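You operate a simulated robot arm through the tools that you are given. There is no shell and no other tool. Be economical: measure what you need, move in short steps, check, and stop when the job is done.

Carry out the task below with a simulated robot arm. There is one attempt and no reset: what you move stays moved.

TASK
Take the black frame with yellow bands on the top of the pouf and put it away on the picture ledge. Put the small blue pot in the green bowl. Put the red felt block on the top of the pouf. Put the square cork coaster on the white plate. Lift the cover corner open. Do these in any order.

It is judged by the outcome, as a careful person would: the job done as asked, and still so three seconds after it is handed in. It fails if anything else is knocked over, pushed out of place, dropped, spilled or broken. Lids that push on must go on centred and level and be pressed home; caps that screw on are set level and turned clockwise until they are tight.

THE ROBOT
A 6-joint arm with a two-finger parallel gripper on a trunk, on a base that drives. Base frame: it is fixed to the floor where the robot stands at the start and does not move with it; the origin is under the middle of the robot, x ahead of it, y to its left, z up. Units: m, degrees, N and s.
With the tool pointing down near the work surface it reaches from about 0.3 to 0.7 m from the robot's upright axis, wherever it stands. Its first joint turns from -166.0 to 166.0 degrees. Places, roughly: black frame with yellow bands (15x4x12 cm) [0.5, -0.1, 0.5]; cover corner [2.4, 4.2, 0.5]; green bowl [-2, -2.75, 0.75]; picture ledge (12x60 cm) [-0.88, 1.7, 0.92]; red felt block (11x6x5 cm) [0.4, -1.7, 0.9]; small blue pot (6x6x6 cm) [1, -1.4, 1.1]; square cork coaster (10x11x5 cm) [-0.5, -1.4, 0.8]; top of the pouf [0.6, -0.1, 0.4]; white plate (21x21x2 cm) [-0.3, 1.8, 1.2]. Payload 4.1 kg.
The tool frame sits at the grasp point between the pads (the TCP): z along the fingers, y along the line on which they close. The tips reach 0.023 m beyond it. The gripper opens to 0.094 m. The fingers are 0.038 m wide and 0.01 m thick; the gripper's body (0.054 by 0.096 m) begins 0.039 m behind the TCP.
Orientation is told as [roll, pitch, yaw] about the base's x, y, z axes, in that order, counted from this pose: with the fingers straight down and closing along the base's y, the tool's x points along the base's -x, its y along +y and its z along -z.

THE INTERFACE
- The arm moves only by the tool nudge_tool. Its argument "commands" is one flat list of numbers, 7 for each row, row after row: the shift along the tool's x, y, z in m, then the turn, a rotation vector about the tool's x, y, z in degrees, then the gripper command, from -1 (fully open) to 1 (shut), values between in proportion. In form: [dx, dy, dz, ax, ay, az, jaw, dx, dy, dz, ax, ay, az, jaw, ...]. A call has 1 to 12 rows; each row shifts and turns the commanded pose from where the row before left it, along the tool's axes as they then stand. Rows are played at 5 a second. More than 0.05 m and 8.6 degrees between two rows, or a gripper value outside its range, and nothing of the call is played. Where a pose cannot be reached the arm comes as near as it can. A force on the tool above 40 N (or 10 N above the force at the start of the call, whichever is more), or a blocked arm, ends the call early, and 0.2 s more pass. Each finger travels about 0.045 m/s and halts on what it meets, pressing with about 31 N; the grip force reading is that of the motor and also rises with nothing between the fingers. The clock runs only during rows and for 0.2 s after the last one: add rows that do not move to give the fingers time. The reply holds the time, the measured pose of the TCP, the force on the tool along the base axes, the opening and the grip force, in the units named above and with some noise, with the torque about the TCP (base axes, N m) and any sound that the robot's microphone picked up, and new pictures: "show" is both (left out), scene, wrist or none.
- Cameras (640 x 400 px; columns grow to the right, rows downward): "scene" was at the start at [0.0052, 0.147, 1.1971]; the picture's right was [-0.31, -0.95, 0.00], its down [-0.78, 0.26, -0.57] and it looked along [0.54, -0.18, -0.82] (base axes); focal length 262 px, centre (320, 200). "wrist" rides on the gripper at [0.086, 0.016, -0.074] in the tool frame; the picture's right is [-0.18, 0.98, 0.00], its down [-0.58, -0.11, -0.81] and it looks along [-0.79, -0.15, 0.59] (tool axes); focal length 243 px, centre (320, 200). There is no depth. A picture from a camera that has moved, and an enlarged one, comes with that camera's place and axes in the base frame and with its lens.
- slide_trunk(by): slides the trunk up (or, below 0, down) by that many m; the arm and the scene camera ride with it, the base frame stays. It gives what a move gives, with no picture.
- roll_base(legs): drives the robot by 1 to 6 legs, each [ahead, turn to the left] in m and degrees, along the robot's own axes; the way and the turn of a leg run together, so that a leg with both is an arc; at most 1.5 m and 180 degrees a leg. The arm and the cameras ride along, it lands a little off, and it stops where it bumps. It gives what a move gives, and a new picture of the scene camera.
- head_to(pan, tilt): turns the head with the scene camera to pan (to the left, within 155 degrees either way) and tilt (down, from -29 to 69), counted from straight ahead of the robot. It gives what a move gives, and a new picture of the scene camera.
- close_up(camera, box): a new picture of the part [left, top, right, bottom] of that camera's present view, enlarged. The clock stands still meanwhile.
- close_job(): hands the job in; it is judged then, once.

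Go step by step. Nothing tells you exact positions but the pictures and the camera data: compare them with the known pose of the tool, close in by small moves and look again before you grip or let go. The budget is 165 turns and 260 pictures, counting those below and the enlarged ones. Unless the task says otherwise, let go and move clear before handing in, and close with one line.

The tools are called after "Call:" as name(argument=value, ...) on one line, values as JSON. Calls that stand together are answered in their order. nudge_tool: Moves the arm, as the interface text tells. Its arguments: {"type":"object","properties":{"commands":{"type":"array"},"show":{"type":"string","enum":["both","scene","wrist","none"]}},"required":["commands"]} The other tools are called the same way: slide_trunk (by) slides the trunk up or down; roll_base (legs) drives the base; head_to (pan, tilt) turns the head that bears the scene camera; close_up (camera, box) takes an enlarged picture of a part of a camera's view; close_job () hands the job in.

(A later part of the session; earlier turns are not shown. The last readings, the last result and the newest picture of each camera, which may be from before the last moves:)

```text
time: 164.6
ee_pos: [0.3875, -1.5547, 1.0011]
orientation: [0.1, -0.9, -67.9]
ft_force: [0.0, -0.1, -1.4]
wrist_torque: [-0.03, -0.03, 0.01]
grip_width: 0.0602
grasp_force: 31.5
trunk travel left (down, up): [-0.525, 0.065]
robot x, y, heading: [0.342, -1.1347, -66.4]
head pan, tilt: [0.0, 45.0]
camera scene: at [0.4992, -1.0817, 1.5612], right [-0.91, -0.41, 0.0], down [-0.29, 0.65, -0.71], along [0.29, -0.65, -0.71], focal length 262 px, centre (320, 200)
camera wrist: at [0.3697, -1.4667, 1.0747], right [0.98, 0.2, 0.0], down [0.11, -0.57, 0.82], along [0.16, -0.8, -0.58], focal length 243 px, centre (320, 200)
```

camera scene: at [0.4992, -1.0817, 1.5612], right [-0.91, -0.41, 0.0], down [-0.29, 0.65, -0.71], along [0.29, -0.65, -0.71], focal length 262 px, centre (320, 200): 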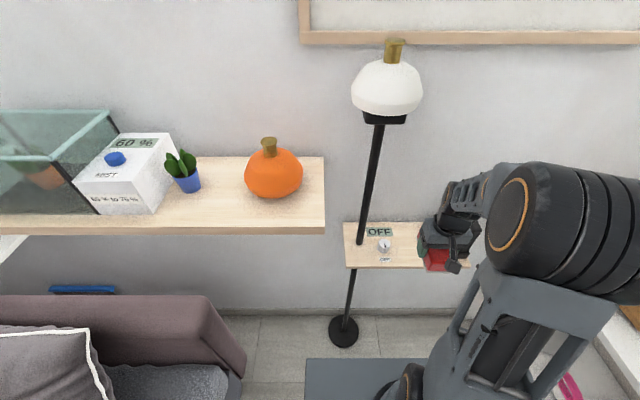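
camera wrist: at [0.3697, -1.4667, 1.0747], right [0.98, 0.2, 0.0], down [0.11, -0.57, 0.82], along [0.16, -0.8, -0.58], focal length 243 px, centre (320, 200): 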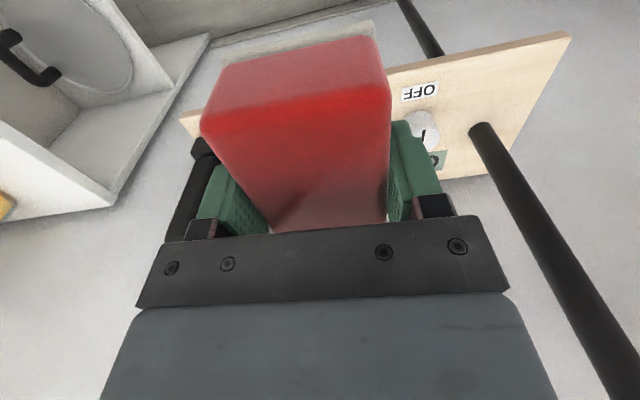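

The felt is held and the shelf undisturbed. I'll back off, swing left to face the pouf, then look.

Call:
roll_base(legs=[[-0.4, 0], [0, 130.7], [0.15, 0]])

Call:
slide_trunk(by=-0.4)

Call:
head_to(pan=-5, tilt=50)

```text
time: 173.4
ee_pos: [0.5438, -0.3256, 1.0016]
orientation: [0.0, -0.9, 61.5]
ft_force: [0.1, -1.1, -1.4]
wrist_torque: [0.03, -0.02, 0.02]
grip_width: 0.0598
grasp_force: 30.9
trunk travel left (down, up): [-0.525, 0.065]
robot x, y, heading: [0.2462, -0.6276, 63.1]
head pan, tilt: [0.0, 45.0]
camera scene: at [0.1045, -0.5313, 1.5612], right [0.89, -0.45, 0.0], down [-0.32, -0.63, -0.71], along [0.32, 0.63, -0.71], focal length 262 px, centre (320, 200)
```

scene: 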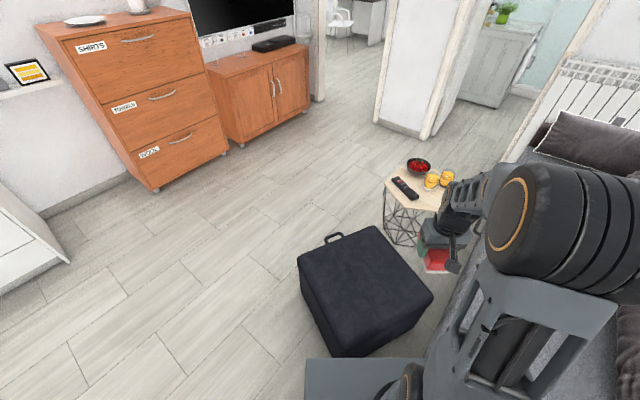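

```text
time: 177.3
ee_pos: [0.5431, -0.3242, 0.601]
orientation: [0.0, -1.0, 61.3]
ft_force: [0.5, -0.2, -2.0]
wrist_torque: [-0.02, 0.0, -0.02]
grip_width: 0.0597
grasp_force: 30.8
trunk travel left (down, up): [-0.125, 0.465]
robot x, y, heading: [0.2417, -0.6265, 63.0]
head pan, tilt: [0.0, 45.0]
```

```text
time: 177.9
ee_pos: [0.5433, -0.326, 0.6006]
orientation: [0.0, -0.9, 61.5]
ft_force: [-0.3, -0.4, -2.5]
wrist_torque: [-0.01, 0.01, -0.02]
grip_width: 0.0597
grasp_force: 30.6
trunk travel left (down, up): [-0.125, 0.465]
robot x, y, heading: [0.2477, -0.6271, 63.1]
head pan, tilt: [-5.0, 50.0]
camera scene: at [0.1081, -0.539, 1.1543], right [0.85, -0.53, 0.0], down [-0.4, -0.65, -0.64], along [0.34, 0.55, -0.77], focal length 262 px, centre (320, 200)
```

scene: 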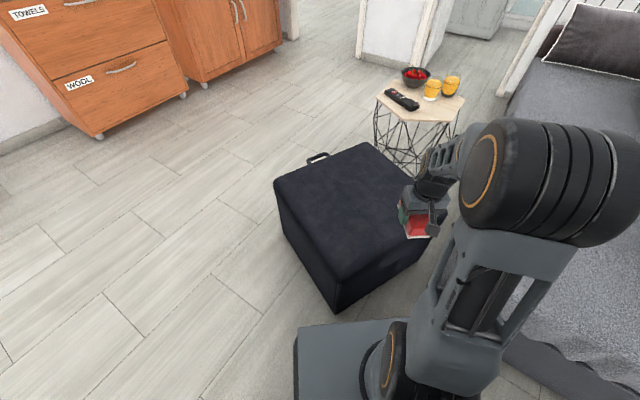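

The pouf's centre is about (0.53, -0.10), so I'll move the felt over it and lower.

Call:
nudge_tool(commands=[-0.0376, 0.0256, 0, 0, 0, 0, 1, -0.0376, 0.0256, 0, 0, 0, 0, 1, -0.0376, 0.0256, 0, 0, 0, 0, 1, -0.0376, 0.0256, 0, 0, 0, 0, 1, -0.0376, 0.0256, 0, 0, 0, 0, 1, 0, 0, 0.04, 0, 0, 0, 1, 0, 0, 0.04, 0, 0, 0, 1, 0, 0, 0.035, 0, 0, 0, 1, 0, 0, 0, 0, 0, 0, 1], show="both")

```text
time: 179.9
ee_pos: [0.522, -0.0964, 0.4886]
orientation: [0.0, -1.0, 61.4]
ft_force: [0.1, -0.5, -2.1]
wrist_torque: [-0.01, 0.0, -0.01]
grip_width: 0.0598
grasp_force: 30.6
trunk travel left (down, up): [-0.125, 0.465]
robot x, y, heading: [0.2495, -0.6286, 63.1]
head pan, tilt: [-5.0, 50.0]
camera scene: at [0.1081, -0.5389, 1.1543], right [0.85, -0.53, 0.0], down [-0.4, -0.65, -0.64], along [0.34, 0.55, -0.77], focal length 262 px, centre (320, 200)
camera wrist: at [0.4657, -0.1659, 0.5617], right [-0.77, 0.63, 0.0], down [0.37, 0.45, 0.82], along [0.51, 0.63, -0.58], focal length 243 px, centre (320, 200)
```

scene: 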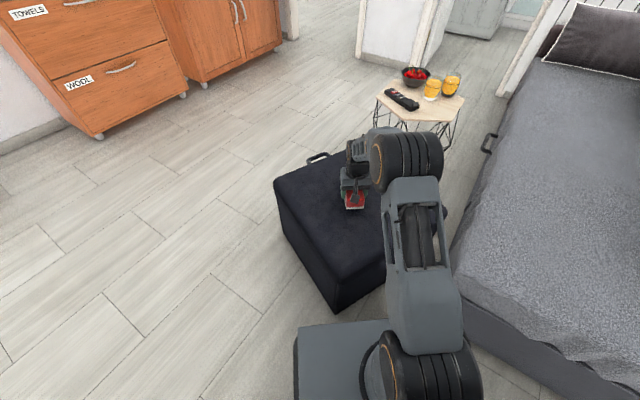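
wrist: 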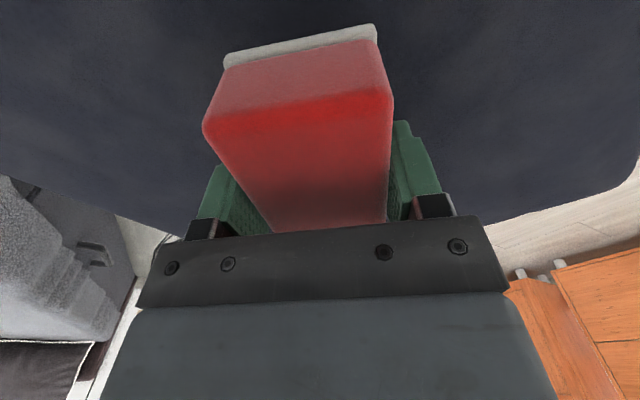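

It is well over the pouf. I'll go down in small steps until it touches.

Call:
nudge_tool(commands=[0, 0, 0.012, 0, 0, 0, 1, 0, 0, 0.006, 0, 0, 0, 1, 0, 0, 0.004, 0, 0, 0, 1, 0, 0, 0.003, 0, 0, 0, 1, 0, 0, 0.003, 0, 0, 0, 1], show="none")

```text
time: 181.1
ee_pos: [0.5225, -0.0972, 0.4614]
orientation: [0.1, -0.8, 61.4]
ft_force: [-0.7, -1.2, -0.8]
wrist_torque: [0.0, -0.01, 0.0]
grip_width: 0.0599
grasp_force: 31.3
trunk travel left (down, up): [-0.125, 0.465]
robot x, y, heading: [0.2492, -0.6283, 62.8]
head pan, tilt: [-5.0, 50.0]
```

Call:
nudge_tool(commands=[0, 0, 0.003, 0, 0, 0, 1, 0, 0, 0.003, 0, 0, 0, 1, 0, 0, 0.003, 0, 0, 0, 1], show="wrist")

```text
time: 181.9
ee_pos: [0.5223, -0.0966, 0.4526]
orientation: [0.1, -0.9, 61.5]
ft_force: [0.3, 0.5, -1.7]
wrist_torque: [0.0, -0.02, -0.02]
grip_width: 0.0599
grasp_force: 31.2
trunk travel left (down, up): [-0.125, 0.465]
robot x, y, heading: [0.249, -0.6295, 62.9]
head pan, tilt: [-5.0, 50.0]
camera wrist: at [0.4657, -0.1656, 0.5255], right [-0.77, 0.63, 0.0], down [0.37, 0.45, 0.82], along [0.51, 0.63, -0.58], focal length 243 px, centre (320, 200)
```

wrist: 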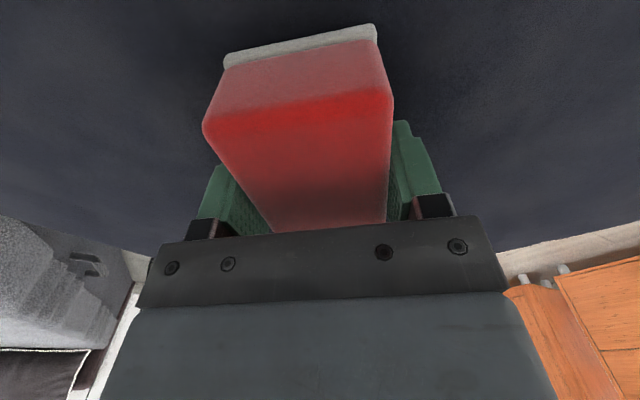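

Call:
nudge_tool(commands=[0, 0, 0.003, 0, 0, 0, 1, 0, 0, 0.003, 0, 0, 0, 1, 0, 0, 0.003, 0, 0, 0, 1, 0, 0, 0.003, 0, 0, 0, 1], show="none")

```text
time: 182.9
ee_pos: [0.522, -0.0946, 0.4467]
orientation: [0.0, -1.5, 61.4]
ft_force: [-3.0, -5.5, 20.2]
wrist_torque: [-0.51, 0.32, 0.09]
grip_width: 0.0598
grasp_force: 31.0
trunk travel left (down, up): [-0.125, 0.465]
robot x, y, heading: [0.2486, -0.6295, 62.9]
head pan, tilt: [-5.0, 50.0]
stopped in row 4: the force on the tool passed its limit at 44 N (the readings are from after the stop); the commanded pose is now the measured one
```

It has touched down. I'll relieve the press, open and rise.

Call:
nudge_tool(commands=[0, 0, -0.003, 0, 0, 0, 1, 0, 0, 0, 0, 0, 0, 0, 0, 0, 0, 0, 0, 0, -0.6, 0, 0, 0, 0, 0, 0, -0.6, 0, 0, -0.03, 0, 0, 0, -0.6, 0, 0, -0.05, 0, 0, 0, -0.6, 0, 0, -0.05, 0, 0, 0, -0.6, 0, 0, -0.03, 0, 0, 0, -0.6], show="wrist")

```text
time: 184.7
ee_pos: [0.5208, -0.0976, 0.6073]
orientation: [0.1, -1.1, 61.5]
ft_force: [0.0, -0.4, -0.5]
wrist_torque: [0.0, 0.01, 0.03]
grip_width: 0.0752
grasp_force: 0.0
trunk travel left (down, up): [-0.125, 0.465]
robot x, y, heading: [0.2444, -0.6311, 63.1]
head pan, tilt: [-5.0, 50.0]
camera wrist: at [0.4647, -0.1668, 0.6812], right [-0.78, 0.63, 0.0], down [0.37, 0.44, 0.82], along [0.52, 0.64, -0.58], focal length 243 px, centre (320, 200)
```

wrist: 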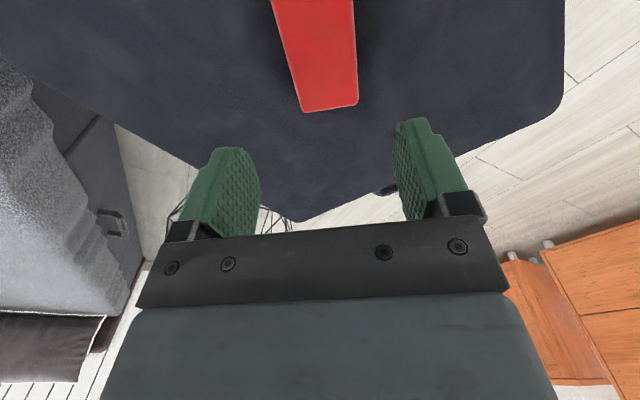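

The red felt rests on the pouf. I'll tuck the arm, raise the trunk, back away along my line and turn right toward the white shelf, keeping clear of the mop handle.

Call:
nudge_tool(commands=[0.045, -0.02, 0, 0, 0, 0, -0.6, 0.045, -0.02, 0, 0, 0, 0, -0.6, 0.045, -0.02, 0, 0, 0, 0, -0.6, 0.045, -0.02, 0, 0, 0, 0, -0.6], show="none")

Call:
slide_trunk(by=0.4)

Call:
roll_base(legs=[[-0.55, 0], [0, -120], [0, -99]])

Call:
head_to(pan=0, tilt=45)

```text
time: 185.7
ee_pos: [0.5058, -0.2966, 0.603]
orientation: [0.0, -1.2, 61.3]
ft_force: [0.5, -0.5, -0.3]
wrist_torque: [0.0, 0.04, 0.03]
grip_width: 0.075
grasp_force: 0.1
trunk travel left (down, up): [-0.125, 0.465]
robot x, y, heading: [0.2439, -0.6291, 63.2]
head pan, tilt: [-5.0, 50.0]
```

```text
time: 189.5
ee_pos: [0.5054, -0.2955, 1.0019]
orientation: [0.0, -1.2, 61.4]
ft_force: [0.0, -0.3, 0.1]
wrist_torque: [-0.01, 0.01, 0.02]
grip_width: 0.0751
grasp_force: 0.0
trunk travel left (down, up): [-0.525, 0.065]
robot x, y, heading: [0.2464, -0.6284, 63.3]
head pan, tilt: [-5.0, 50.0]
```

```text
time: 194.4
ee_pos: [0.3605, -0.9166, 1.0024]
orientation: [0.1, -1.1, 39.3]
ft_force: [0.2, -0.2, -0.2]
wrist_torque: [-0.01, 0.03, 0.02]
grip_width: 0.0753
grasp_force: 0.0
trunk travel left (down, up): [-0.525, 0.065]
robot x, y, heading: [-0.0058, -1.1253, 41.1]
head pan, tilt: [-5.0, 50.0]
stopped in leg 2: the robot was blocked; the commanded pose is now the measured one
camera scene: at [-0.1004, -0.9935, 1.5542], right [0.59, -0.81, 0.0], down [-0.62, -0.45, -0.64], along [0.52, 0.38, -0.77], focal length 262 px, centre (320, 200)
```

scene: 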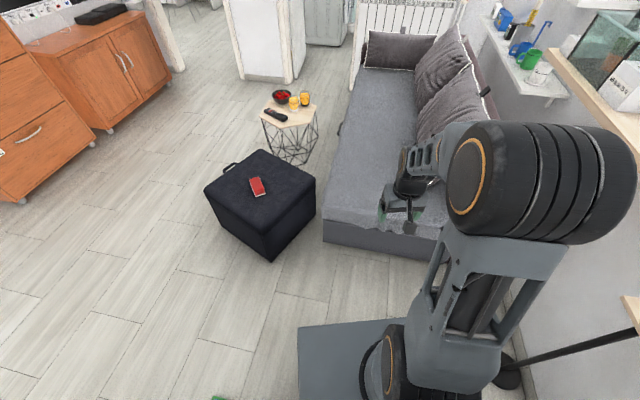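

```text
time: 195.0
ee_pos: [0.3617, -0.9157, 1.003]
orientation: [-0.1, -1.2, 39.1]
ft_force: [-0.2, 0.6, -0.1]
wrist_torque: [0.01, -0.01, -0.03]
grip_width: 0.0753
grasp_force: 0.0
trunk travel left (down, up): [-0.525, 0.065]
robot x, y, heading: [-0.0043, -1.1285, 41.1]
head pan, tilt: [0.0, 45.0]
camera scene: at [-0.1012, -0.9857, 1.5611], right [0.66, -0.75, 0.0], down [-0.53, -0.47, -0.71], along [0.53, 0.46, -0.71], focal length 262 px, centre (320, 200)
```

scene: 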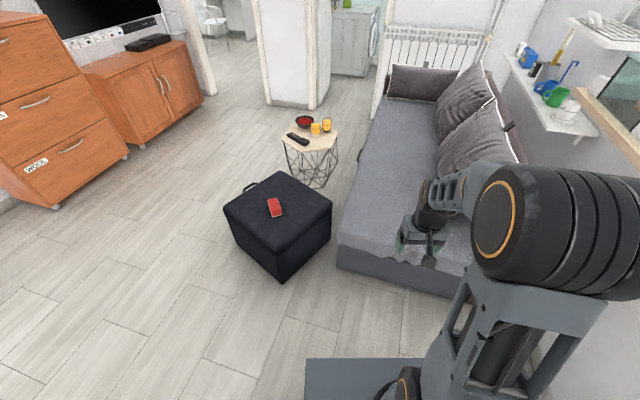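

A rear corner touched the white shelf on turning, and the base stopped. I'll roll forward off it, then turn where there is room and inspect.

Call:
roll_base(legs=[[0.3, 0], [0, -100], [0, -97.5]])

Call:
head_to(pan=10, tilt=35)

```text
time: 205.4
ee_pos: [-0.1915, -1.0238, 1.0029]
orientation: [0.0, -1.3, -158.0]
ft_force: [0.5, -0.4, 0.6]
wrist_torque: [-0.01, -0.01, 0.01]
grip_width: 0.0752
grasp_force: 0.0
trunk travel left (down, up): [-0.525, 0.065]
robot x, y, heading: [0.2242, -0.9283, -156.3]
head pan, tilt: [0.0, 45.0]
camera scene: at [0.2657, -1.0887, 1.5612], right [-0.4, 0.91, 0.0], down [0.65, 0.29, -0.71], along [-0.65, -0.29, -0.71], focal length 262 px, centre (320, 200)
```

scene: 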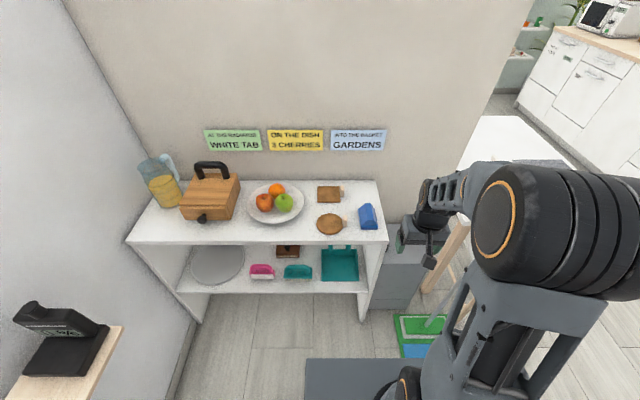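

```text
time: 206.1
ee_pos: [-0.1912, -1.0243, 1.0024]
orientation: [-0.1, -1.3, -158.0]
ft_force: [-0.5, -0.1, -0.9]
wrist_torque: [0.01, 0.03, 0.0]
grip_width: 0.0753
grasp_force: 0.0
trunk travel left (down, up): [-0.525, 0.065]
robot x, y, heading: [0.2224, -0.9281, -155.9]
head pan, tilt: [10.0, 35.0]
camera scene: at [0.267, -1.1049, 1.5759], right [-0.56, 0.83, 0.0], down [0.48, 0.32, -0.82], along [-0.68, -0.46, -0.57], focal length 262 px, centre (320, 200)
```

scene: 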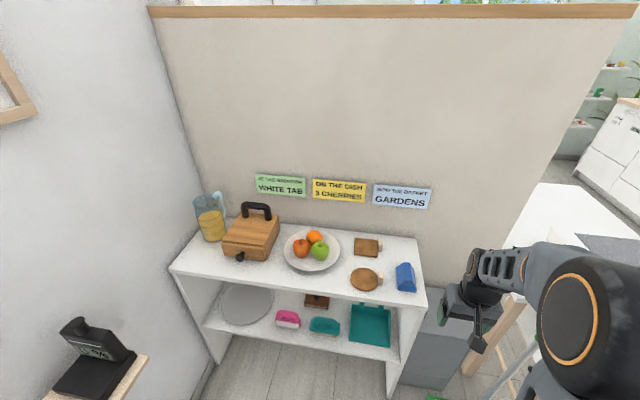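

The shelf and its contents look undisturbed. The square coaster is at the back, the round one in front of it, each with a small knob. I'll zoom in.

Call:
close_up(camera="scene", box=[330, 220, 430, 300])

```text
5.00 times, centred on (380, 260) of scene
camera zoom: at [0.267, -1.1049, 1.5759], right [-0.56, 0.83, 0.0], down [0.48, 0.32, -0.82], along [-0.68, -0.46, -0.57], focal length 1312 px, centre (20, -100)
```

zoom: 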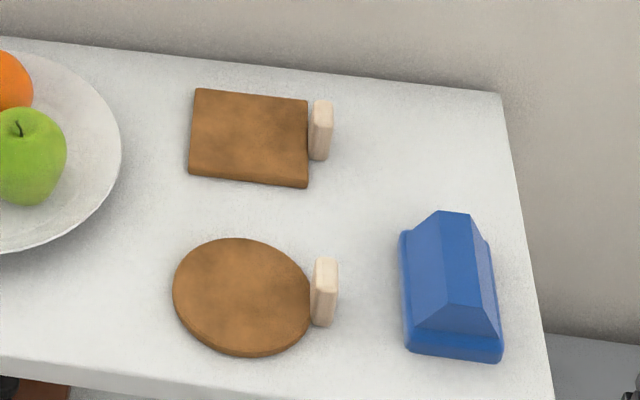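

The square coaster has a small upright post on its right side at about (-0.50, -1.33), top near z 0.85. My fingers already close along the right axis, so I'll roll 0.25 m closer.

Call:
roll_base(legs=[[0.24, 0]])

Call:
nudge_tool(commands=[-0.045, -0.035, 0, 0, 0, 0, -0.6, -0.045, -0.02, 0, 0, 0, 0, -0.6, 0, 0, 0, 0, 0, 0, -0.6], show="both")

```text
time: 207.9
ee_pos: [-0.4122, -1.1219, 1.002]
orientation: [0.0, -1.2, -158.0]
ft_force: [-1.2, 0.1, 0.3]
wrist_torque: [0.01, 0.01, 0.03]
grip_width: 0.0753
grasp_force: 0.1
trunk travel left (down, up): [-0.525, 0.065]
robot x, y, heading: [0.0003, -1.0274, -156.2]
head pan, tilt: [10.0, 35.0]
camera scene: at [0.0464, -1.2027, 1.576], right [-0.56, 0.83, 0.0], down [0.48, 0.32, -0.82], along [-0.68, -0.46, -0.57], focal length 262 px, centre (320, 200)
```

scene: 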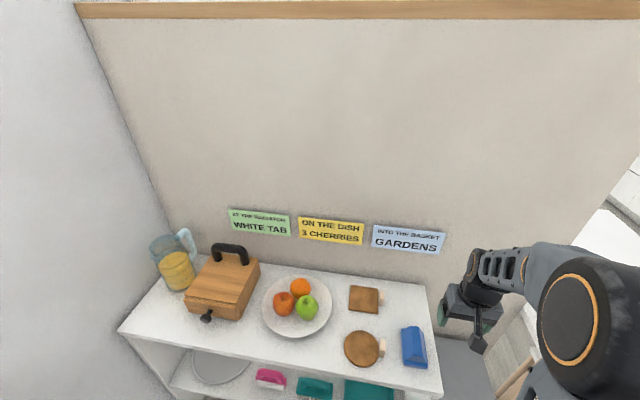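

```text
refused: row 1 steps farther than a row can; nothing moved
```

The post is about 16 cm ahead and 16 cm to the left of the hand. I'll move most of the way at z 1.0 and look.

Call:
nudge_tool(commands=[-0.025, 0.0375, 0, 0, 0, 0, -0.6, -0.025, 0.0375, 0, 0, 0, 0, -0.6, -0.025, 0.0375, 0, 0, 0, 0, -0.6, -0.025, 0.0375, 0, 0, 0, 0, -0.6, 0, 0, 0, 0, 1.2, 0, -0.6], show="both")

```text
time: 209.1
ee_pos: [-0.4484, -1.298, 1.0039]
orientation: [-0.1, 0.1, -158.0]
ft_force: [0.2, -0.6, -0.1]
wrist_torque: [0.0, 0.0, 0.0]
grip_width: 0.0754
grasp_force: 0.1
trunk travel left (down, up): [-0.525, 0.065]
robot x, y, heading: [0.0013, -1.0292, -156.2]
head pan, tilt: [10.0, 35.0]
camera scene: at [0.0468, -1.2027, 1.576], right [-0.56, 0.83, 0.0], down [0.48, 0.32, -0.82], along [-0.68, -0.46, -0.57], focal length 262 px, centre (320, 200)
camera wrist: at [-0.3618, -1.2806, 1.0792], right [0.2, -0.98, 0.0], down [-0.58, -0.12, 0.81], along [-0.79, -0.16, -0.59], focal length 243 px, centre (320, 200)
```

scene: 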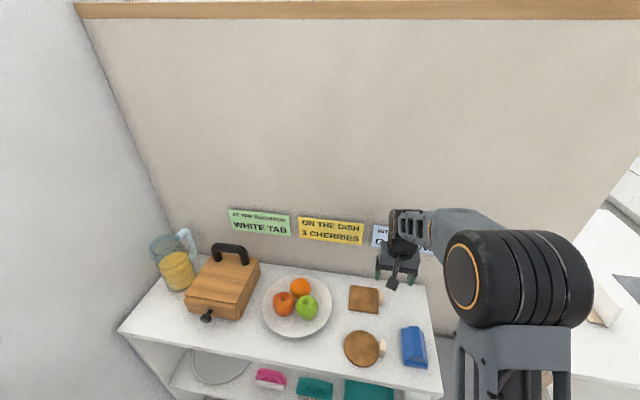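
wrist: 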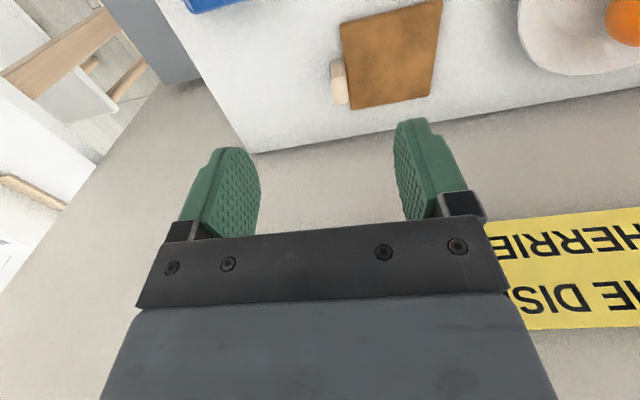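

The post centre comes out at about (-0.491, -1.328). I'll move over it and down to z 0.90, then check.

Call:
nudge_tool(commands=[-0.0255, 0.006, 0, 0, 0, 0, -0.6, -0.0255, 0.006, 0, 0, 0, 0, -0.6, 0, 0, 0.05, 0, 0, 0, -0.6, 0, 0, 0.05, 0, 0, 0, -0.6, 0, 0, 0, 0, 0, 0, -0.6], show="wrist")

```text
time: 210.3
ee_pos: [-0.49, -1.3286, 0.9031]
orientation: [0.0, 0.0, -158.0]
ft_force: [0.4, 0.1, -1.3]
wrist_torque: [0.0, 0.0, 0.04]
grip_width: 0.075
grasp_force: 0.2
trunk travel left (down, up): [-0.525, 0.065]
robot x, y, heading: [-0.0012, -1.0279, -156.2]
head pan, tilt: [10.0, 35.0]
camera wrist: at [-0.4047, -1.3108, 0.9784], right [0.2, -0.98, 0.0], down [-0.58, -0.12, 0.81], along [-0.79, -0.16, -0.59], focal length 243 px, centre (320, 200)
```

wrist: 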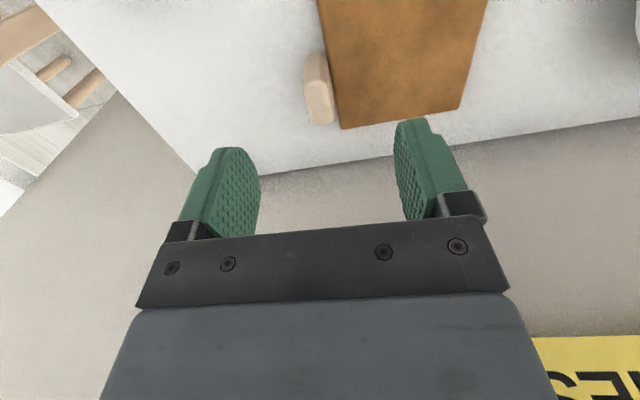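

The post is centred under the hand, about 1.6 cm wide along my closing line. I'll lower to z 0.848 and check.

Call:
nudge_tool(commands=[0, 0, 0.03, 0, 0, 0, -0.6, 0, 0, 0.025, 0, 0, 0, -0.6, 0, 0, 0, 0, 0, 0, -0.3, 0, 0, 0, 0, 0, 0, -0.3], show="both")

```text
time: 211.3
ee_pos: [-0.4891, -1.3282, 0.85]
orientation: [0.0, 0.0, -157.9]
ft_force: [0.2, 1.0, 0.4]
wrist_torque: [0.0, -0.02, -0.02]
grip_width: 0.0609
grasp_force: 0.1
trunk travel left (down, up): [-0.525, 0.065]
robot x, y, heading: [-0.001, -1.0297, -156.0]
head pan, tilt: [10.0, 35.0]
camera scene: at [0.0469, -1.2025, 1.576], right [-0.56, 0.83, 0.0], down [0.48, 0.32, -0.82], along [-0.68, -0.46, -0.57], focal length 262 px, centre (320, 200)
camera wrist: at [-0.404, -1.31, 0.9242], right [0.2, -0.98, 0.0], down [-0.58, -0.12, 0.81], along [-0.79, -0.16, -0.59], focal length 243 px, centre (320, 200)
```

scene: 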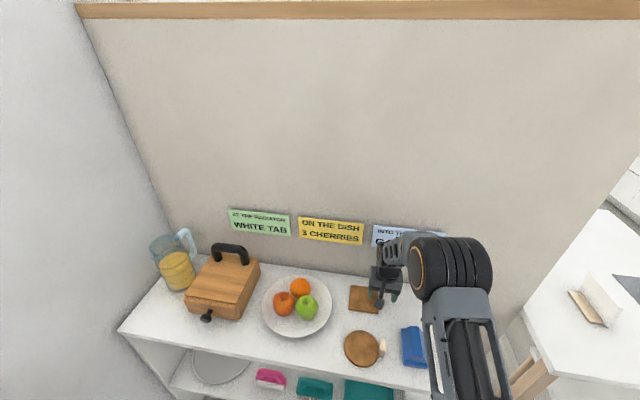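
wrist: 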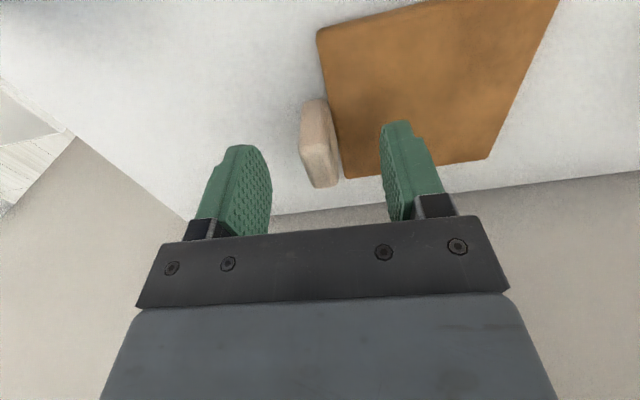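

The post's top is about 1 cm below the grasp point, so I'll lower another 15 mm and close.

Call:
nudge_tool(commands=[0, -0.001, 0.008, 0, 0, 0, -0.3, 0, 0, 0.007, 0, 0, 0, -0.3, 0, 0, 0, 0, 0, 0, 0.3, 0, 0, 0, 0, 0, 0, 1, 0, 0, 0, 0, 0, 0, 1, 0, 0, 0, 0, 0, 0, 1], show="wrist")

```text
time: 212.7
ee_pos: [-0.4912, -1.3274, 0.8337]
orientation: [0.0, 0.0, -158.0]
ft_force: [0.0, -0.1, 0.5]
wrist_torque: [0.02, 0.03, -0.01]
grip_width: 0.0153
grasp_force: 30.7
trunk travel left (down, up): [-0.525, 0.065]
robot x, y, heading: [-0.0009, -1.0308, -156.2]
head pan, tilt: [10.0, 35.0]
camera wrist: at [-0.4045, -1.3092, 0.9094], right [0.2, -0.98, 0.0], down [-0.58, -0.12, 0.81], along [-0.79, -0.16, -0.59], focal length 243 px, centre (320, 200)
```

wrist: 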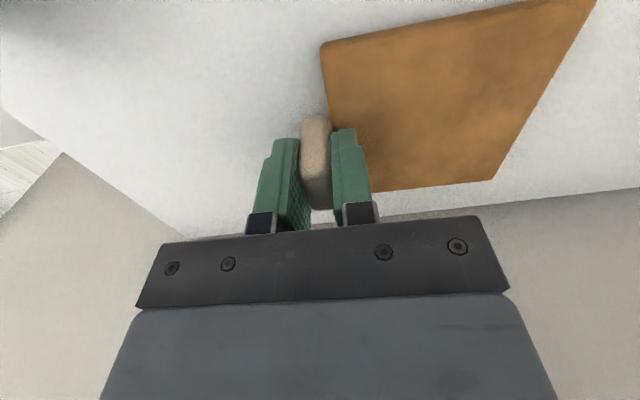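

Gripped at 0.015. I'll lift and draw back.

Call:
nudge_tool(commands=[0, 0, -0.03, 0, 0, 0, 1, 0, 0, -0.04, 0, 0, 0, 1, 0, 0, -0.05, 0, 0, 0, 1, 0, 0, -0.05, 0, 0, 0, 1, 0.04, -0.025, 0, 0, 0, 0, 1, 0.04, -0.025, 0, 0, 0, 0, 1, 0.04, -0.025, 0, 0, 0, 0, 1, 0.035, -0.025, 0, 0, 0, 0, 1], show="both")

```text
time: 214.5
ee_pos: [-0.3827, -1.1753, 1.0045]
orientation: [-0.1, -0.2, -157.9]
ft_force: [0.2, 0.0, 0.0]
wrist_torque: [0.04, 0.03, -0.05]
grip_width: 0.0149
grasp_force: 31.3
trunk travel left (down, up): [-0.525, 0.065]
robot x, y, heading: [0.0014, -1.0315, -155.9]
head pan, tilt: [10.0, 35.0]
camera scene: at [0.0471, -1.2021, 1.576], right [-0.56, 0.83, 0.0], down [0.48, 0.32, -0.82], along [-0.68, -0.46, -0.57], focal length 262 px, centre (320, 200)
camera wrist: at [-0.2967, -1.1575, 1.0796], right [0.2, -0.98, 0.0], down [-0.58, -0.12, 0.81], along [-0.79, -0.16, -0.59], focal length 243 px, centre (320, 200)
```

scene: 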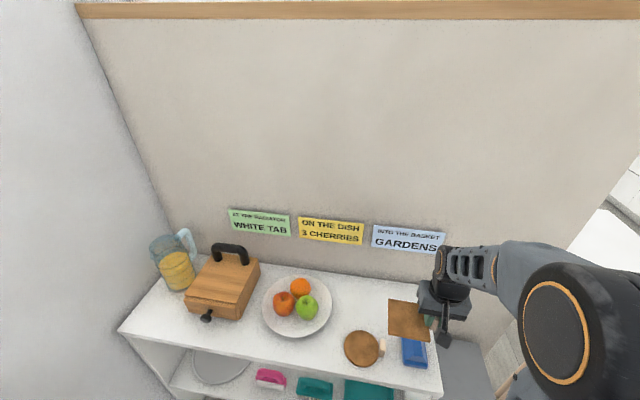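
wrist: 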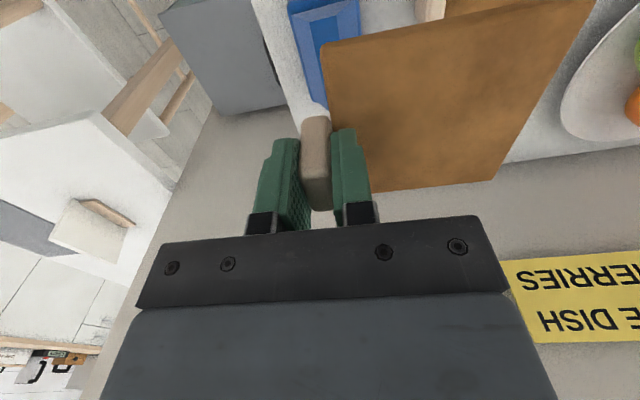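

The coaster is held well, its flat extending to my left. I'll drive back around the pouf to stand before the dresser with the plate.

Call:
roll_base(legs=[[-0.24, 0], [0, -94], [1.0, 0], [0, -30.7], [1.02, 0], [0, 34.3]])

Call:
head_to(pan=-5, tilt=30)

```text
time: 233.1
ee_pos: [-0.0595, 1.3989, 1.0037]
orientation: [0.1, 0.0, 111.2]
ft_force: [0.2, 0.2, -0.9]
wrist_torque: [-0.02, -0.03, 0.03]
grip_width: 0.0151
grasp_force: 31.1
trunk travel left (down, up): [-0.525, 0.065]
robot x, y, heading: [0.0787, 1.0107, 113.0]
head pan, tilt: [10.0, 35.0]
camera scene: at [-0.0985, 0.969, 1.576], right [0.84, 0.55, 0.0], down [0.31, -0.48, -0.82], along [-0.45, 0.69, -0.57], focal length 262 px, centre (320, 200)
```

scene: 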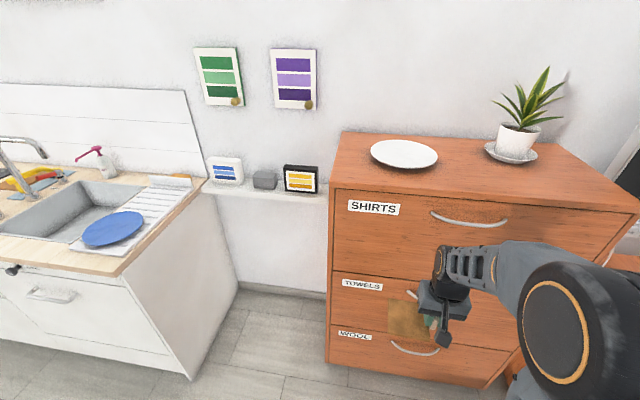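

```text
time: 233.9
ee_pos: [-0.06, 1.3987, 1.0046]
orientation: [0.0, 0.0, 111.2]
ft_force: [0.4, -0.5, -0.7]
wrist_torque: [0.01, 0.03, -0.02]
grip_width: 0.015
grasp_force: 30.6
trunk travel left (down, up): [-0.525, 0.065]
robot x, y, heading: [0.085, 1.0148, 112.8]
head pan, tilt: [-5.0, 30.0]
camera scene: at [-0.0784, 0.9813, 1.5838], right [0.95, 0.31, 0.0], down [0.16, -0.48, -0.87], along [-0.27, 0.82, -0.5], focal length 262 px, centre (320, 200)
```

scene: 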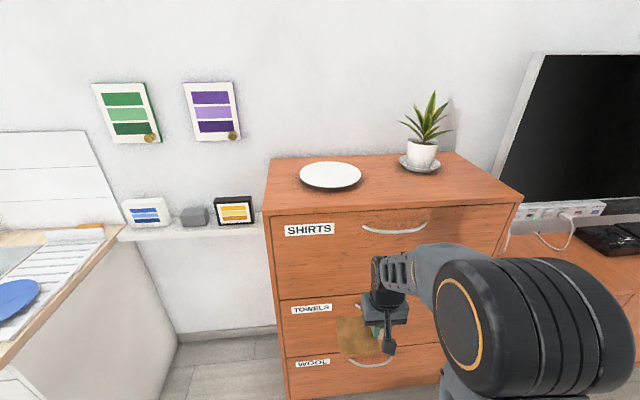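

The plate is at about (-0.29, 1.80) with its rim near z 1.21, and the frame still stands on the ledge. I'll raise the hand to about z 1.29 before rolling in.

Call:
slide_trunk(by=0.06)

Call:
nudge_tool(commands=[0, 0, -0.045, 0, 0, 0, 1, 0, 0, -0.045, 0, 0, 0, 1, 0, 0, -0.045, 0, 0, 0, 1, 0, 0, -0.045, 0, 0, 0, 1, 0, 0, -0.045, 0, 0, 0, 1, 0, 0, 0, 0, 0, 0, 1], show="wrist")

```text
time: 234.9
ee_pos: [-0.061, 1.3992, 1.0646]
orientation: [0.1, -0.1, 111.2]
ft_force: [0.5, -0.1, 0.3]
wrist_torque: [0.0, -0.03, 0.01]
grip_width: 0.0146
grasp_force: 31.5
trunk travel left (down, up): [-0.585, 0.005]
robot x, y, heading: [0.0822, 1.0113, 113.4]
head pan, tilt: [-5.0, 30.0]
```

```text
time: 236.3
ee_pos: [-0.0601, 1.4, 1.2917]
orientation: [0.0, 0.0, 111.2]
ft_force: [-0.5, -0.2, -0.2]
wrist_torque: [0.02, 0.0, 0.03]
grip_width: 0.0152
grasp_force: 31.1
trunk travel left (down, up): [-0.585, 0.005]
robot x, y, heading: [0.0847, 1.0115, 113.1]
head pan, tilt: [-5.0, 30.0]
camera wrist: at [-0.0447, 1.3139, 1.3658], right [-0.98, -0.18, 0.0], down [-0.11, 0.58, 0.81], along [-0.15, 0.79, -0.59], focal length 243 px, centre (320, 200)
```

wrist: 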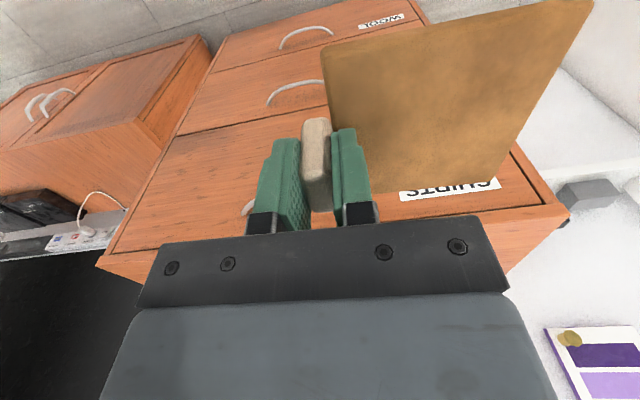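

Height is good, so I'll roll forward 0.35 m and look.

Call:
roll_base(legs=[[0.35, 0.5]])

Call:
head_to(pan=-5, tilt=45)

```text
time: 238.5
ee_pos: [-0.2061, 1.7192, 1.2904]
orientation: [-0.1, -0.1, 112.0]
ft_force: [0.5, -0.4, -0.2]
wrist_torque: [0.03, -0.02, -0.01]
grip_width: 0.0152
grasp_force: 30.8
trunk travel left (down, up): [-0.585, 0.005]
robot x, y, heading: [-0.0576, 1.332, 113.8]
head pan, tilt: [-5.0, 30.0]
camera scene: at [-0.2177, 1.3007, 1.6438], right [0.95, 0.32, 0.0], down [0.16, -0.47, -0.87], along [-0.28, 0.82, -0.5], focal length 262 px, centre (320, 200)
```

scene: 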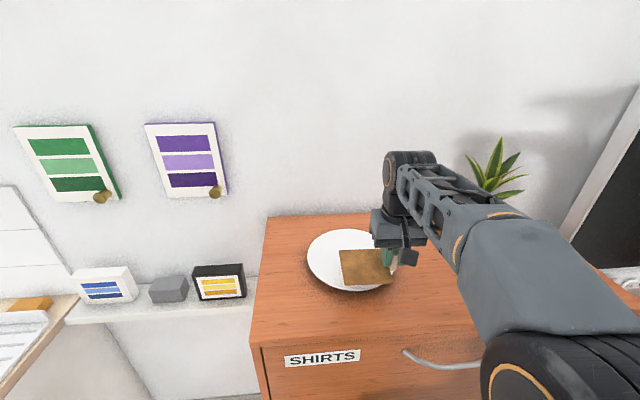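

```text
time: 239.3
ee_pos: [-0.2052, 1.7185, 1.2913]
orientation: [0.0, 0.0, 112.0]
ft_force: [-0.1, -0.3, -0.3]
wrist_torque: [-0.03, 0.03, 0.01]
grip_width: 0.015
grasp_force: 31.1
trunk travel left (down, up): [-0.585, 0.005]
robot x, y, heading: [-0.0554, 1.3349, 113.9]
head pan, tilt: [-5.0, 45.0]
camera scene: at [-0.2145, 1.2915, 1.6212], right [0.95, 0.32, 0.0], down [0.23, -0.67, -0.71], along [-0.23, 0.67, -0.71], focal length 262 px, centre (320, 200)
```

scene: 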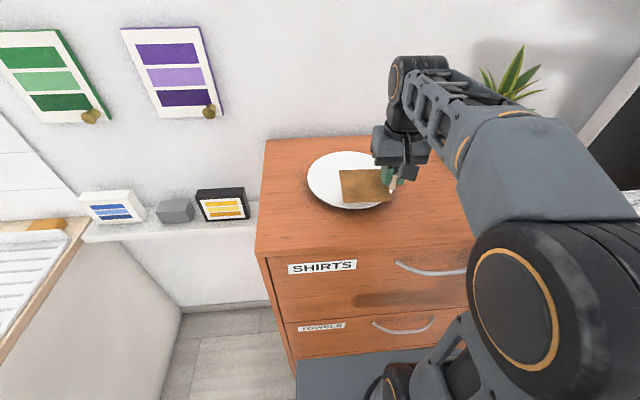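

The coaster needs to go about 7 cm farther in and 1.6 cm to the left to be over the plate's centre. Then I'll look again.

Call:
nudge_tool(commands=[-0.0355, 0.0082, 0, 0, 0, 0, 1, -0.0355, 0.0082, 0, 0, 0, 0, 1, 0, 0, 0.015, 0, 0, 0, 1, 0, 0, 0, 0, 0, 0, 1], show="both")

Call:
close_up(camera="scene", box=[280, 100, 460, 230])

```text
time: 240.3
ee_pos: [-0.2474, 1.7778, 1.2757]
orientation: [-0.1, 0.1, 112.0]
ft_force: [0.4, 0.3, -0.4]
wrist_torque: [0.03, -0.03, 0.01]
grip_width: 0.015
grasp_force: 31.3
trunk travel left (down, up): [-0.585, 0.005]
robot x, y, heading: [-0.0579, 1.3357, 113.8]
head pan, tilt: [-5.0, 45.0]
camera scene: at [-0.2145, 1.2914, 1.6212], right [0.95, 0.32, 0.0], down [0.23, -0.67, -0.71], along [-0.23, 0.67, -0.71], focal length 262 px, centre (320, 200)
camera wrist: at [-0.2301, 1.6929, 1.3506], right [-0.98, -0.2, 0.0], down [-0.12, 0.58, 0.81], along [-0.16, 0.79, -0.59], focal length 243 px, centre (320, 200)
```

scene: 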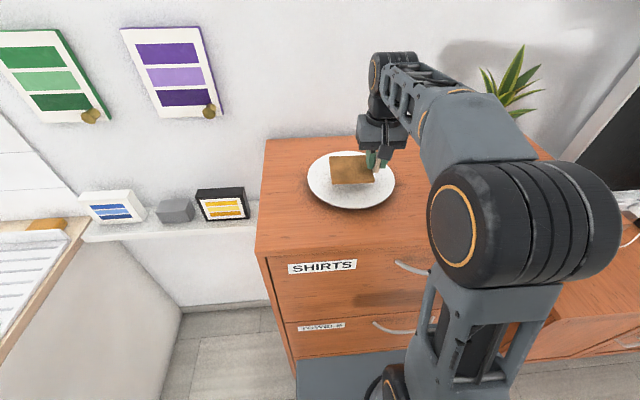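
wrist: 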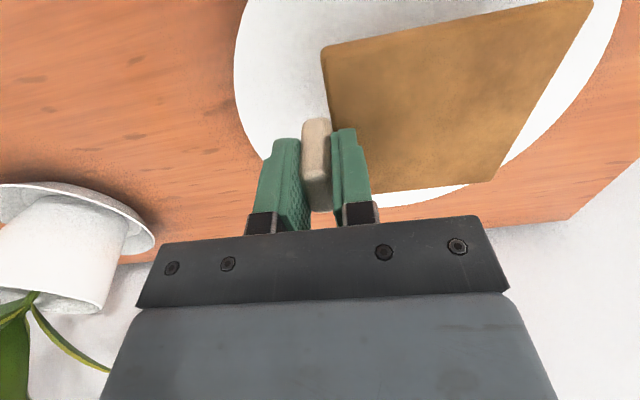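

```text
3.08 times, centred on (370, 165) of scene
camera zoom: at [-0.2145, 1.2914, 1.6212], right [0.95, 0.32, 0.0], down [0.23, -0.67, -0.71], along [-0.23, 0.67, -0.71], focal length 807 px, centre (166, 308)
```

zoom: 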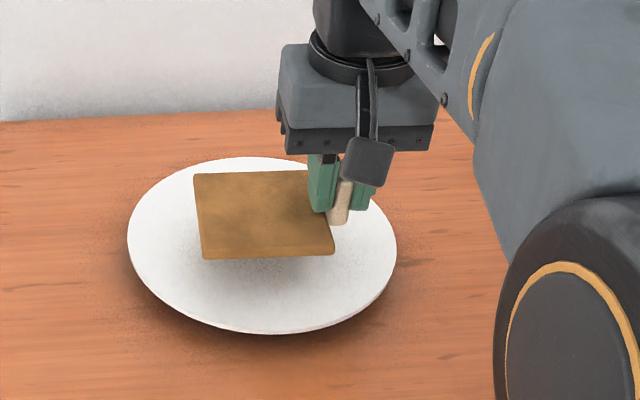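

The coaster will land centred when lowered. Easing down now.

Call:
nudge_tool(commands=[0, 0, 0.006, 0, 0, 0, 1, 0, 0, 0.004, 0, 0, 0, 1, 0, 0, 0.003, 0, 0, 0, 1, 0, 0, 0.003, 0, 0, 0, 1, 0, 0, 0.003, 0, 0, 0, 1], show="none")

Call:
close_up(camera="scene", box=[280, 100, 460, 230])

```text
time: 241.5
ee_pos: [-0.2484, 1.779, 1.257]
orientation: [0.0, 0.1, 112.0]
ft_force: [-0.1, 0.2, -0.1]
wrist_torque: [0.0, 0.02, 0.0]
grip_width: 0.0152
grasp_force: 30.6
trunk travel left (down, up): [-0.585, 0.005]
robot x, y, heading: [-0.0554, 1.3346, 113.8]
head pan, tilt: [-5.0, 45.0]
```

```text
3.08 times, centred on (370, 165) of scene
camera zoom: at [-0.2145, 1.2915, 1.6212], right [0.95, 0.32, 0.0], down [0.23, -0.67, -0.71], along [-0.23, 0.67, -0.71], focal length 807 px, centre (166, 308)
```

zoom: 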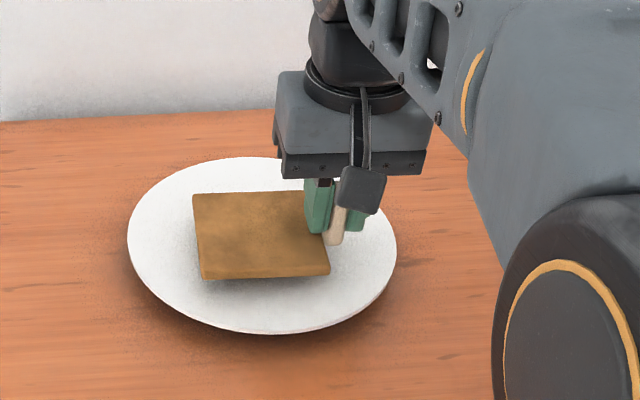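

Call:
nudge_tool(commands=[0, 0, 0.003, 0, 0, 0, 1, 0, 0, 0.003, 0, 0, 0, 1, 0, 0, 0.003, 0, 0, 0, 1, 0, 0, 0.002, 0, 0, 0, 1], show="none")

Call:
close_up(camera="scene", box=[280, 100, 460, 230])

```text
time: 242.5
ee_pos: [-0.2469, 1.7792, 1.246]
orientation: [-0.1, 0.0, 112.0]
ft_force: [0.5, 0.4, -0.1]
wrist_torque: [0.0, 0.01, -0.02]
grip_width: 0.0152
grasp_force: 30.4
trunk travel left (down, up): [-0.585, 0.005]
robot x, y, heading: [-0.0575, 1.3319, 113.8]
head pan, tilt: [-5.0, 45.0]
```

```text
3.08 times, centred on (370, 165) of scene
camera zoom: at [-0.2145, 1.2914, 1.6212], right [0.95, 0.32, 0.0], down [0.23, -0.67, -0.71], along [-0.23, 0.67, -0.71], focal length 807 px, centre (166, 308)
```

zoom: 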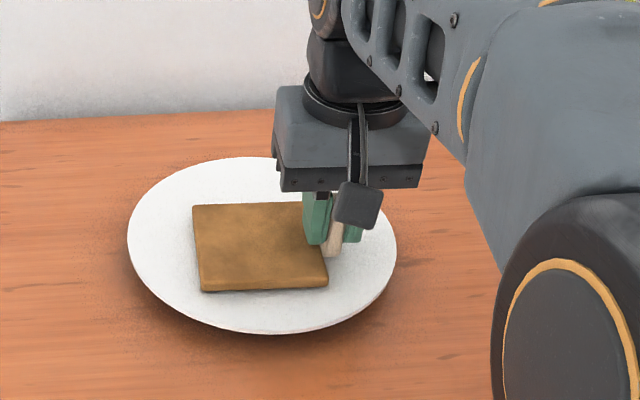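

Call:
nudge_tool(commands=[0, 0, 0.002, 0, 0, 0, 1, 0, 0, 0.002, 0, 0, 0, 1, 0, 0, 0.002, 0, 0, 0, 1], show="none")

```text
time: 243.3
ee_pos: [-0.2484, 1.779, 1.2428]
orientation: [0.0, -0.6, 112.1]
ft_force: [-1.5, 3.2, 28.4]
wrist_torque: [-0.23, 0.01, -0.03]
grip_width: 0.015
grasp_force: 30.9
trunk travel left (down, up): [-0.585, 0.005]
robot x, y, heading: [-0.0574, 1.3373, 114.0]
head pan, tilt: [-5.0, 45.0]
```

It's resting on the plate. I'll relieve, open and rise straight up.

Call:
nudge_tool(commands=[0, 0, -0.003, 0, 0, 0, 1, 0, 0, 0, 0, 0, 0, 0.5, 0, 0, 0, 0, 0, 0, 0.1, 0, 0, 0, 0, 0, 0, 0.1, 0, 0, -0.03, 0, 0, 0, 0.1, 0, 0, -0.04, 0, 0, 0, 0.1, 0, 0, -0.03, 0, 0, 0, 0.1, 0.045, 0, 0, 0, 0, 0, 0.1, 0.045, 0, 0, 0, 0, 0, 0.1], show="none")

Call:
close_up(camera="scene", box=[280, 100, 460, 230])

```text
time: 245.3
ee_pos: [-0.2139, 1.6962, 1.3441]
orientation: [0.0, 0.1, 112.0]
ft_force: [-0.2, -0.5, 0.2]
wrist_torque: [0.01, -0.04, -0.01]
grip_width: 0.0422
grasp_force: 0.1
trunk travel left (down, up): [-0.585, 0.005]
robot x, y, heading: [-0.0544, 1.335, 113.8]
head pan, tilt: [-5.0, 45.0]
```

```text
3.08 times, centred on (370, 165) of scene
camera zoom: at [-0.214, 1.2903, 1.6212], right [0.95, 0.32, 0.0], down [0.23, -0.67, -0.71], along [-0.23, 0.67, -0.71], focal length 807 px, centre (166, 308)
```

zoom: 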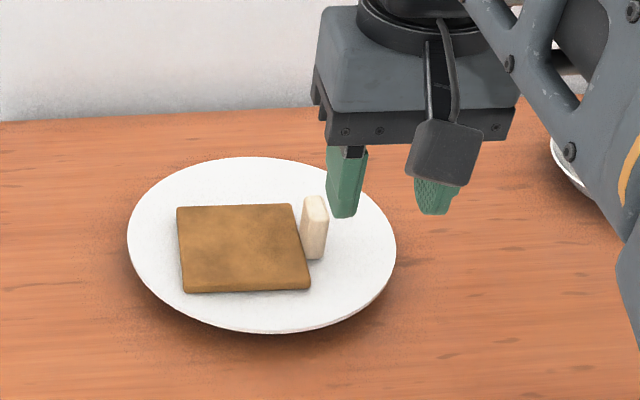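

The coaster sits on the plate. Next is the pot, and I want to know the bowl's shape before choosing a grip, so I'll back off and look toward the kitchen.

Call:
roll_base(legs=[[-0.4, 0]])

Call:
head_to(pan=126, tilt=12)

Call:
close_up(camera="scene", box=[220, 120, 420, 245])

```text
time: 247.8
ee_pos: [-0.0521, 1.3293, 1.3406]
orientation: [0.0, -0.1, 112.1]
ft_force: [-0.5, 0.4, 0.1]
wrist_torque: [0.04, -0.02, 0.01]
grip_width: 0.0421
grasp_force: 0.2
trunk travel left (down, up): [-0.585, 0.005]
robot x, y, heading: [0.102, 0.9671, 113.8]
head pan, tilt: [-5.0, 45.0]
camera scene: at [-0.0515, 0.925, 1.6212], right [0.95, 0.33, 0.0], down [0.23, -0.67, -0.71], along [-0.23, 0.67, -0.71], focal length 262 px, centre (320, 200)
```

scene: 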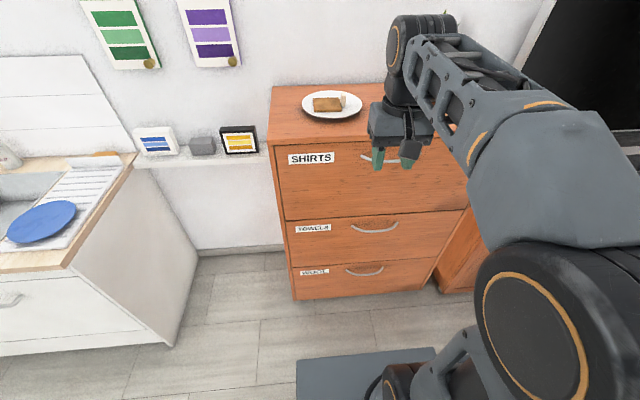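

```text
time: 249.9
ee_pos: [-0.0513, 1.3317, 1.3431]
orientation: [-0.1, 0.0, 112.2]
ft_force: [0.1, 0.0, 0.3]
wrist_torque: [-0.01, -0.01, 0.0]
grip_width: 0.0421
grasp_force: 0.1
trunk travel left (down, up): [-0.585, 0.005]
robot x, y, heading: [0.1038, 0.9694, 114.0]
head pan, tilt: [126.0, 12.0]
camera scene: at [-0.0719, 0.768, 1.6729], right [-0.87, 0.5, 0.0], down [0.1, 0.18, -0.98], along [-0.49, -0.85, -0.21], focal length 262 px, centre (320, 200)
```

scene: 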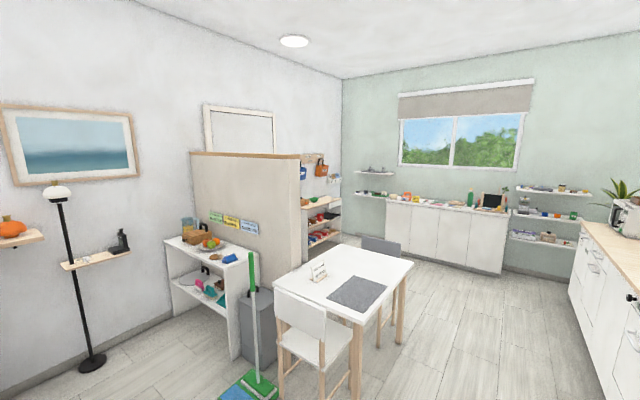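

```text
3.20 times, centred on (320, 182) of scene
camera zoom: at [-0.0719, 0.768, 1.6729], right [-0.87, 0.5, 0.0], down [0.1, 0.18, -0.98], along [-0.49, -0.85, -0.21], focal length 840 px, centre (320, 256)
```

zoom: 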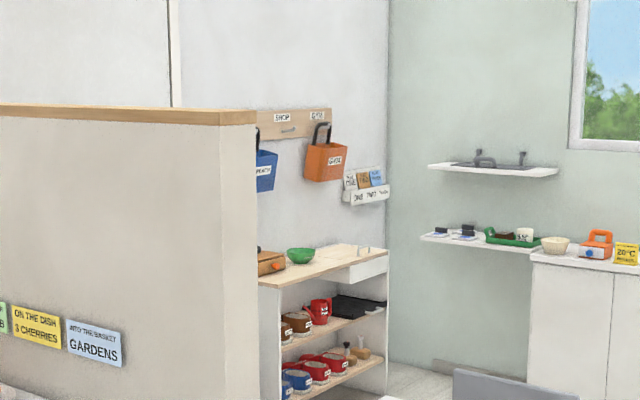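

The green bowl is small, about 14 cm across and 6–7 cm deep, on a unit behind the partition. I'll grip the pot near its rim with the tool tilted. Driving around the pouf toward the pot's shelf now.

Call:
roll_base(legs=[[0, 141.1], [1.106, 0], [0, 43.7], [0.685, 0], [0, 21.2], [0.36, 0]])

Call:
head_to(pan=0, tilt=25)

```text
time: 269.8
ee_pos: [0.6962, -1.2034, 1.3423]
orientation: [0.0, 0.0, -42.4]
ft_force: [-0.2, -0.1, 0.6]
wrist_torque: [0.0, 0.03, -0.01]
grip_width: 0.0423
grasp_force: 0.1
trunk travel left (down, up): [-0.585, 0.005]
robot x, y, heading: [0.3987, -0.945, -40.3]
head pan, tilt: [126.0, 12.0]
camera scene: at [0.4659, -0.683, 1.6729], right [1.0, -0.08, 0.0], down [-0.02, -0.21, -0.98], along [0.08, 0.98, -0.21], focal length 262 px, centre (320, 200)
```

scene: 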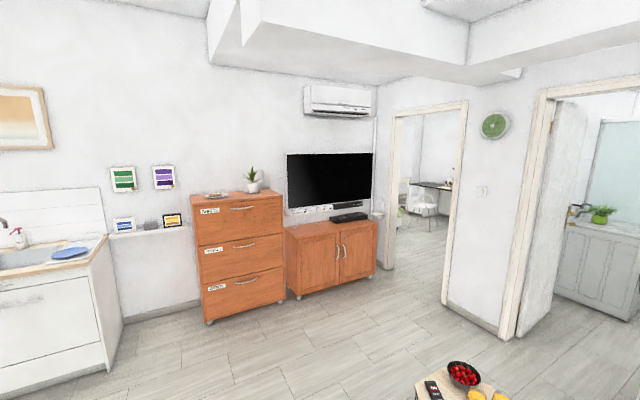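

```text
time: 271.9
ee_pos: [0.6953, -1.2041, 1.3418]
orientation: [0.0, 0.0, -42.5]
ft_force: [0.3, 0.1, 0.2]
wrist_torque: [0.0, 0.03, 0.02]
grip_width: 0.0422
grasp_force: 0.0
trunk travel left (down, up): [-0.585, 0.005]
robot x, y, heading: [0.4004, -0.9451, -40.6]
head pan, tilt: [0.0, 25.0]
camera scene: at [0.5281, -0.8352, 1.6518], right [-0.65, -0.76, 0.0], down [-0.32, 0.27, -0.91], along [0.69, -0.59, -0.42], focal length 262 px, centre (320, 200)
```

scene: 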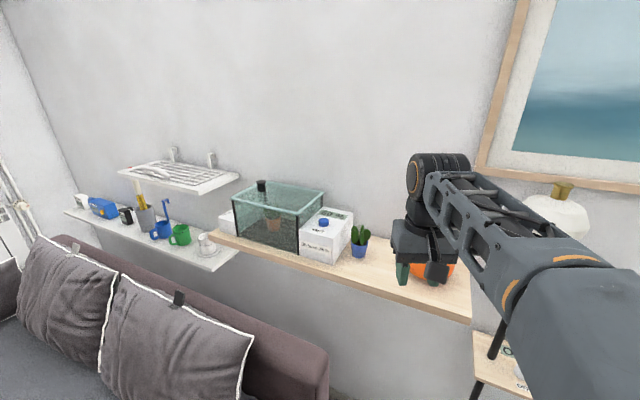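

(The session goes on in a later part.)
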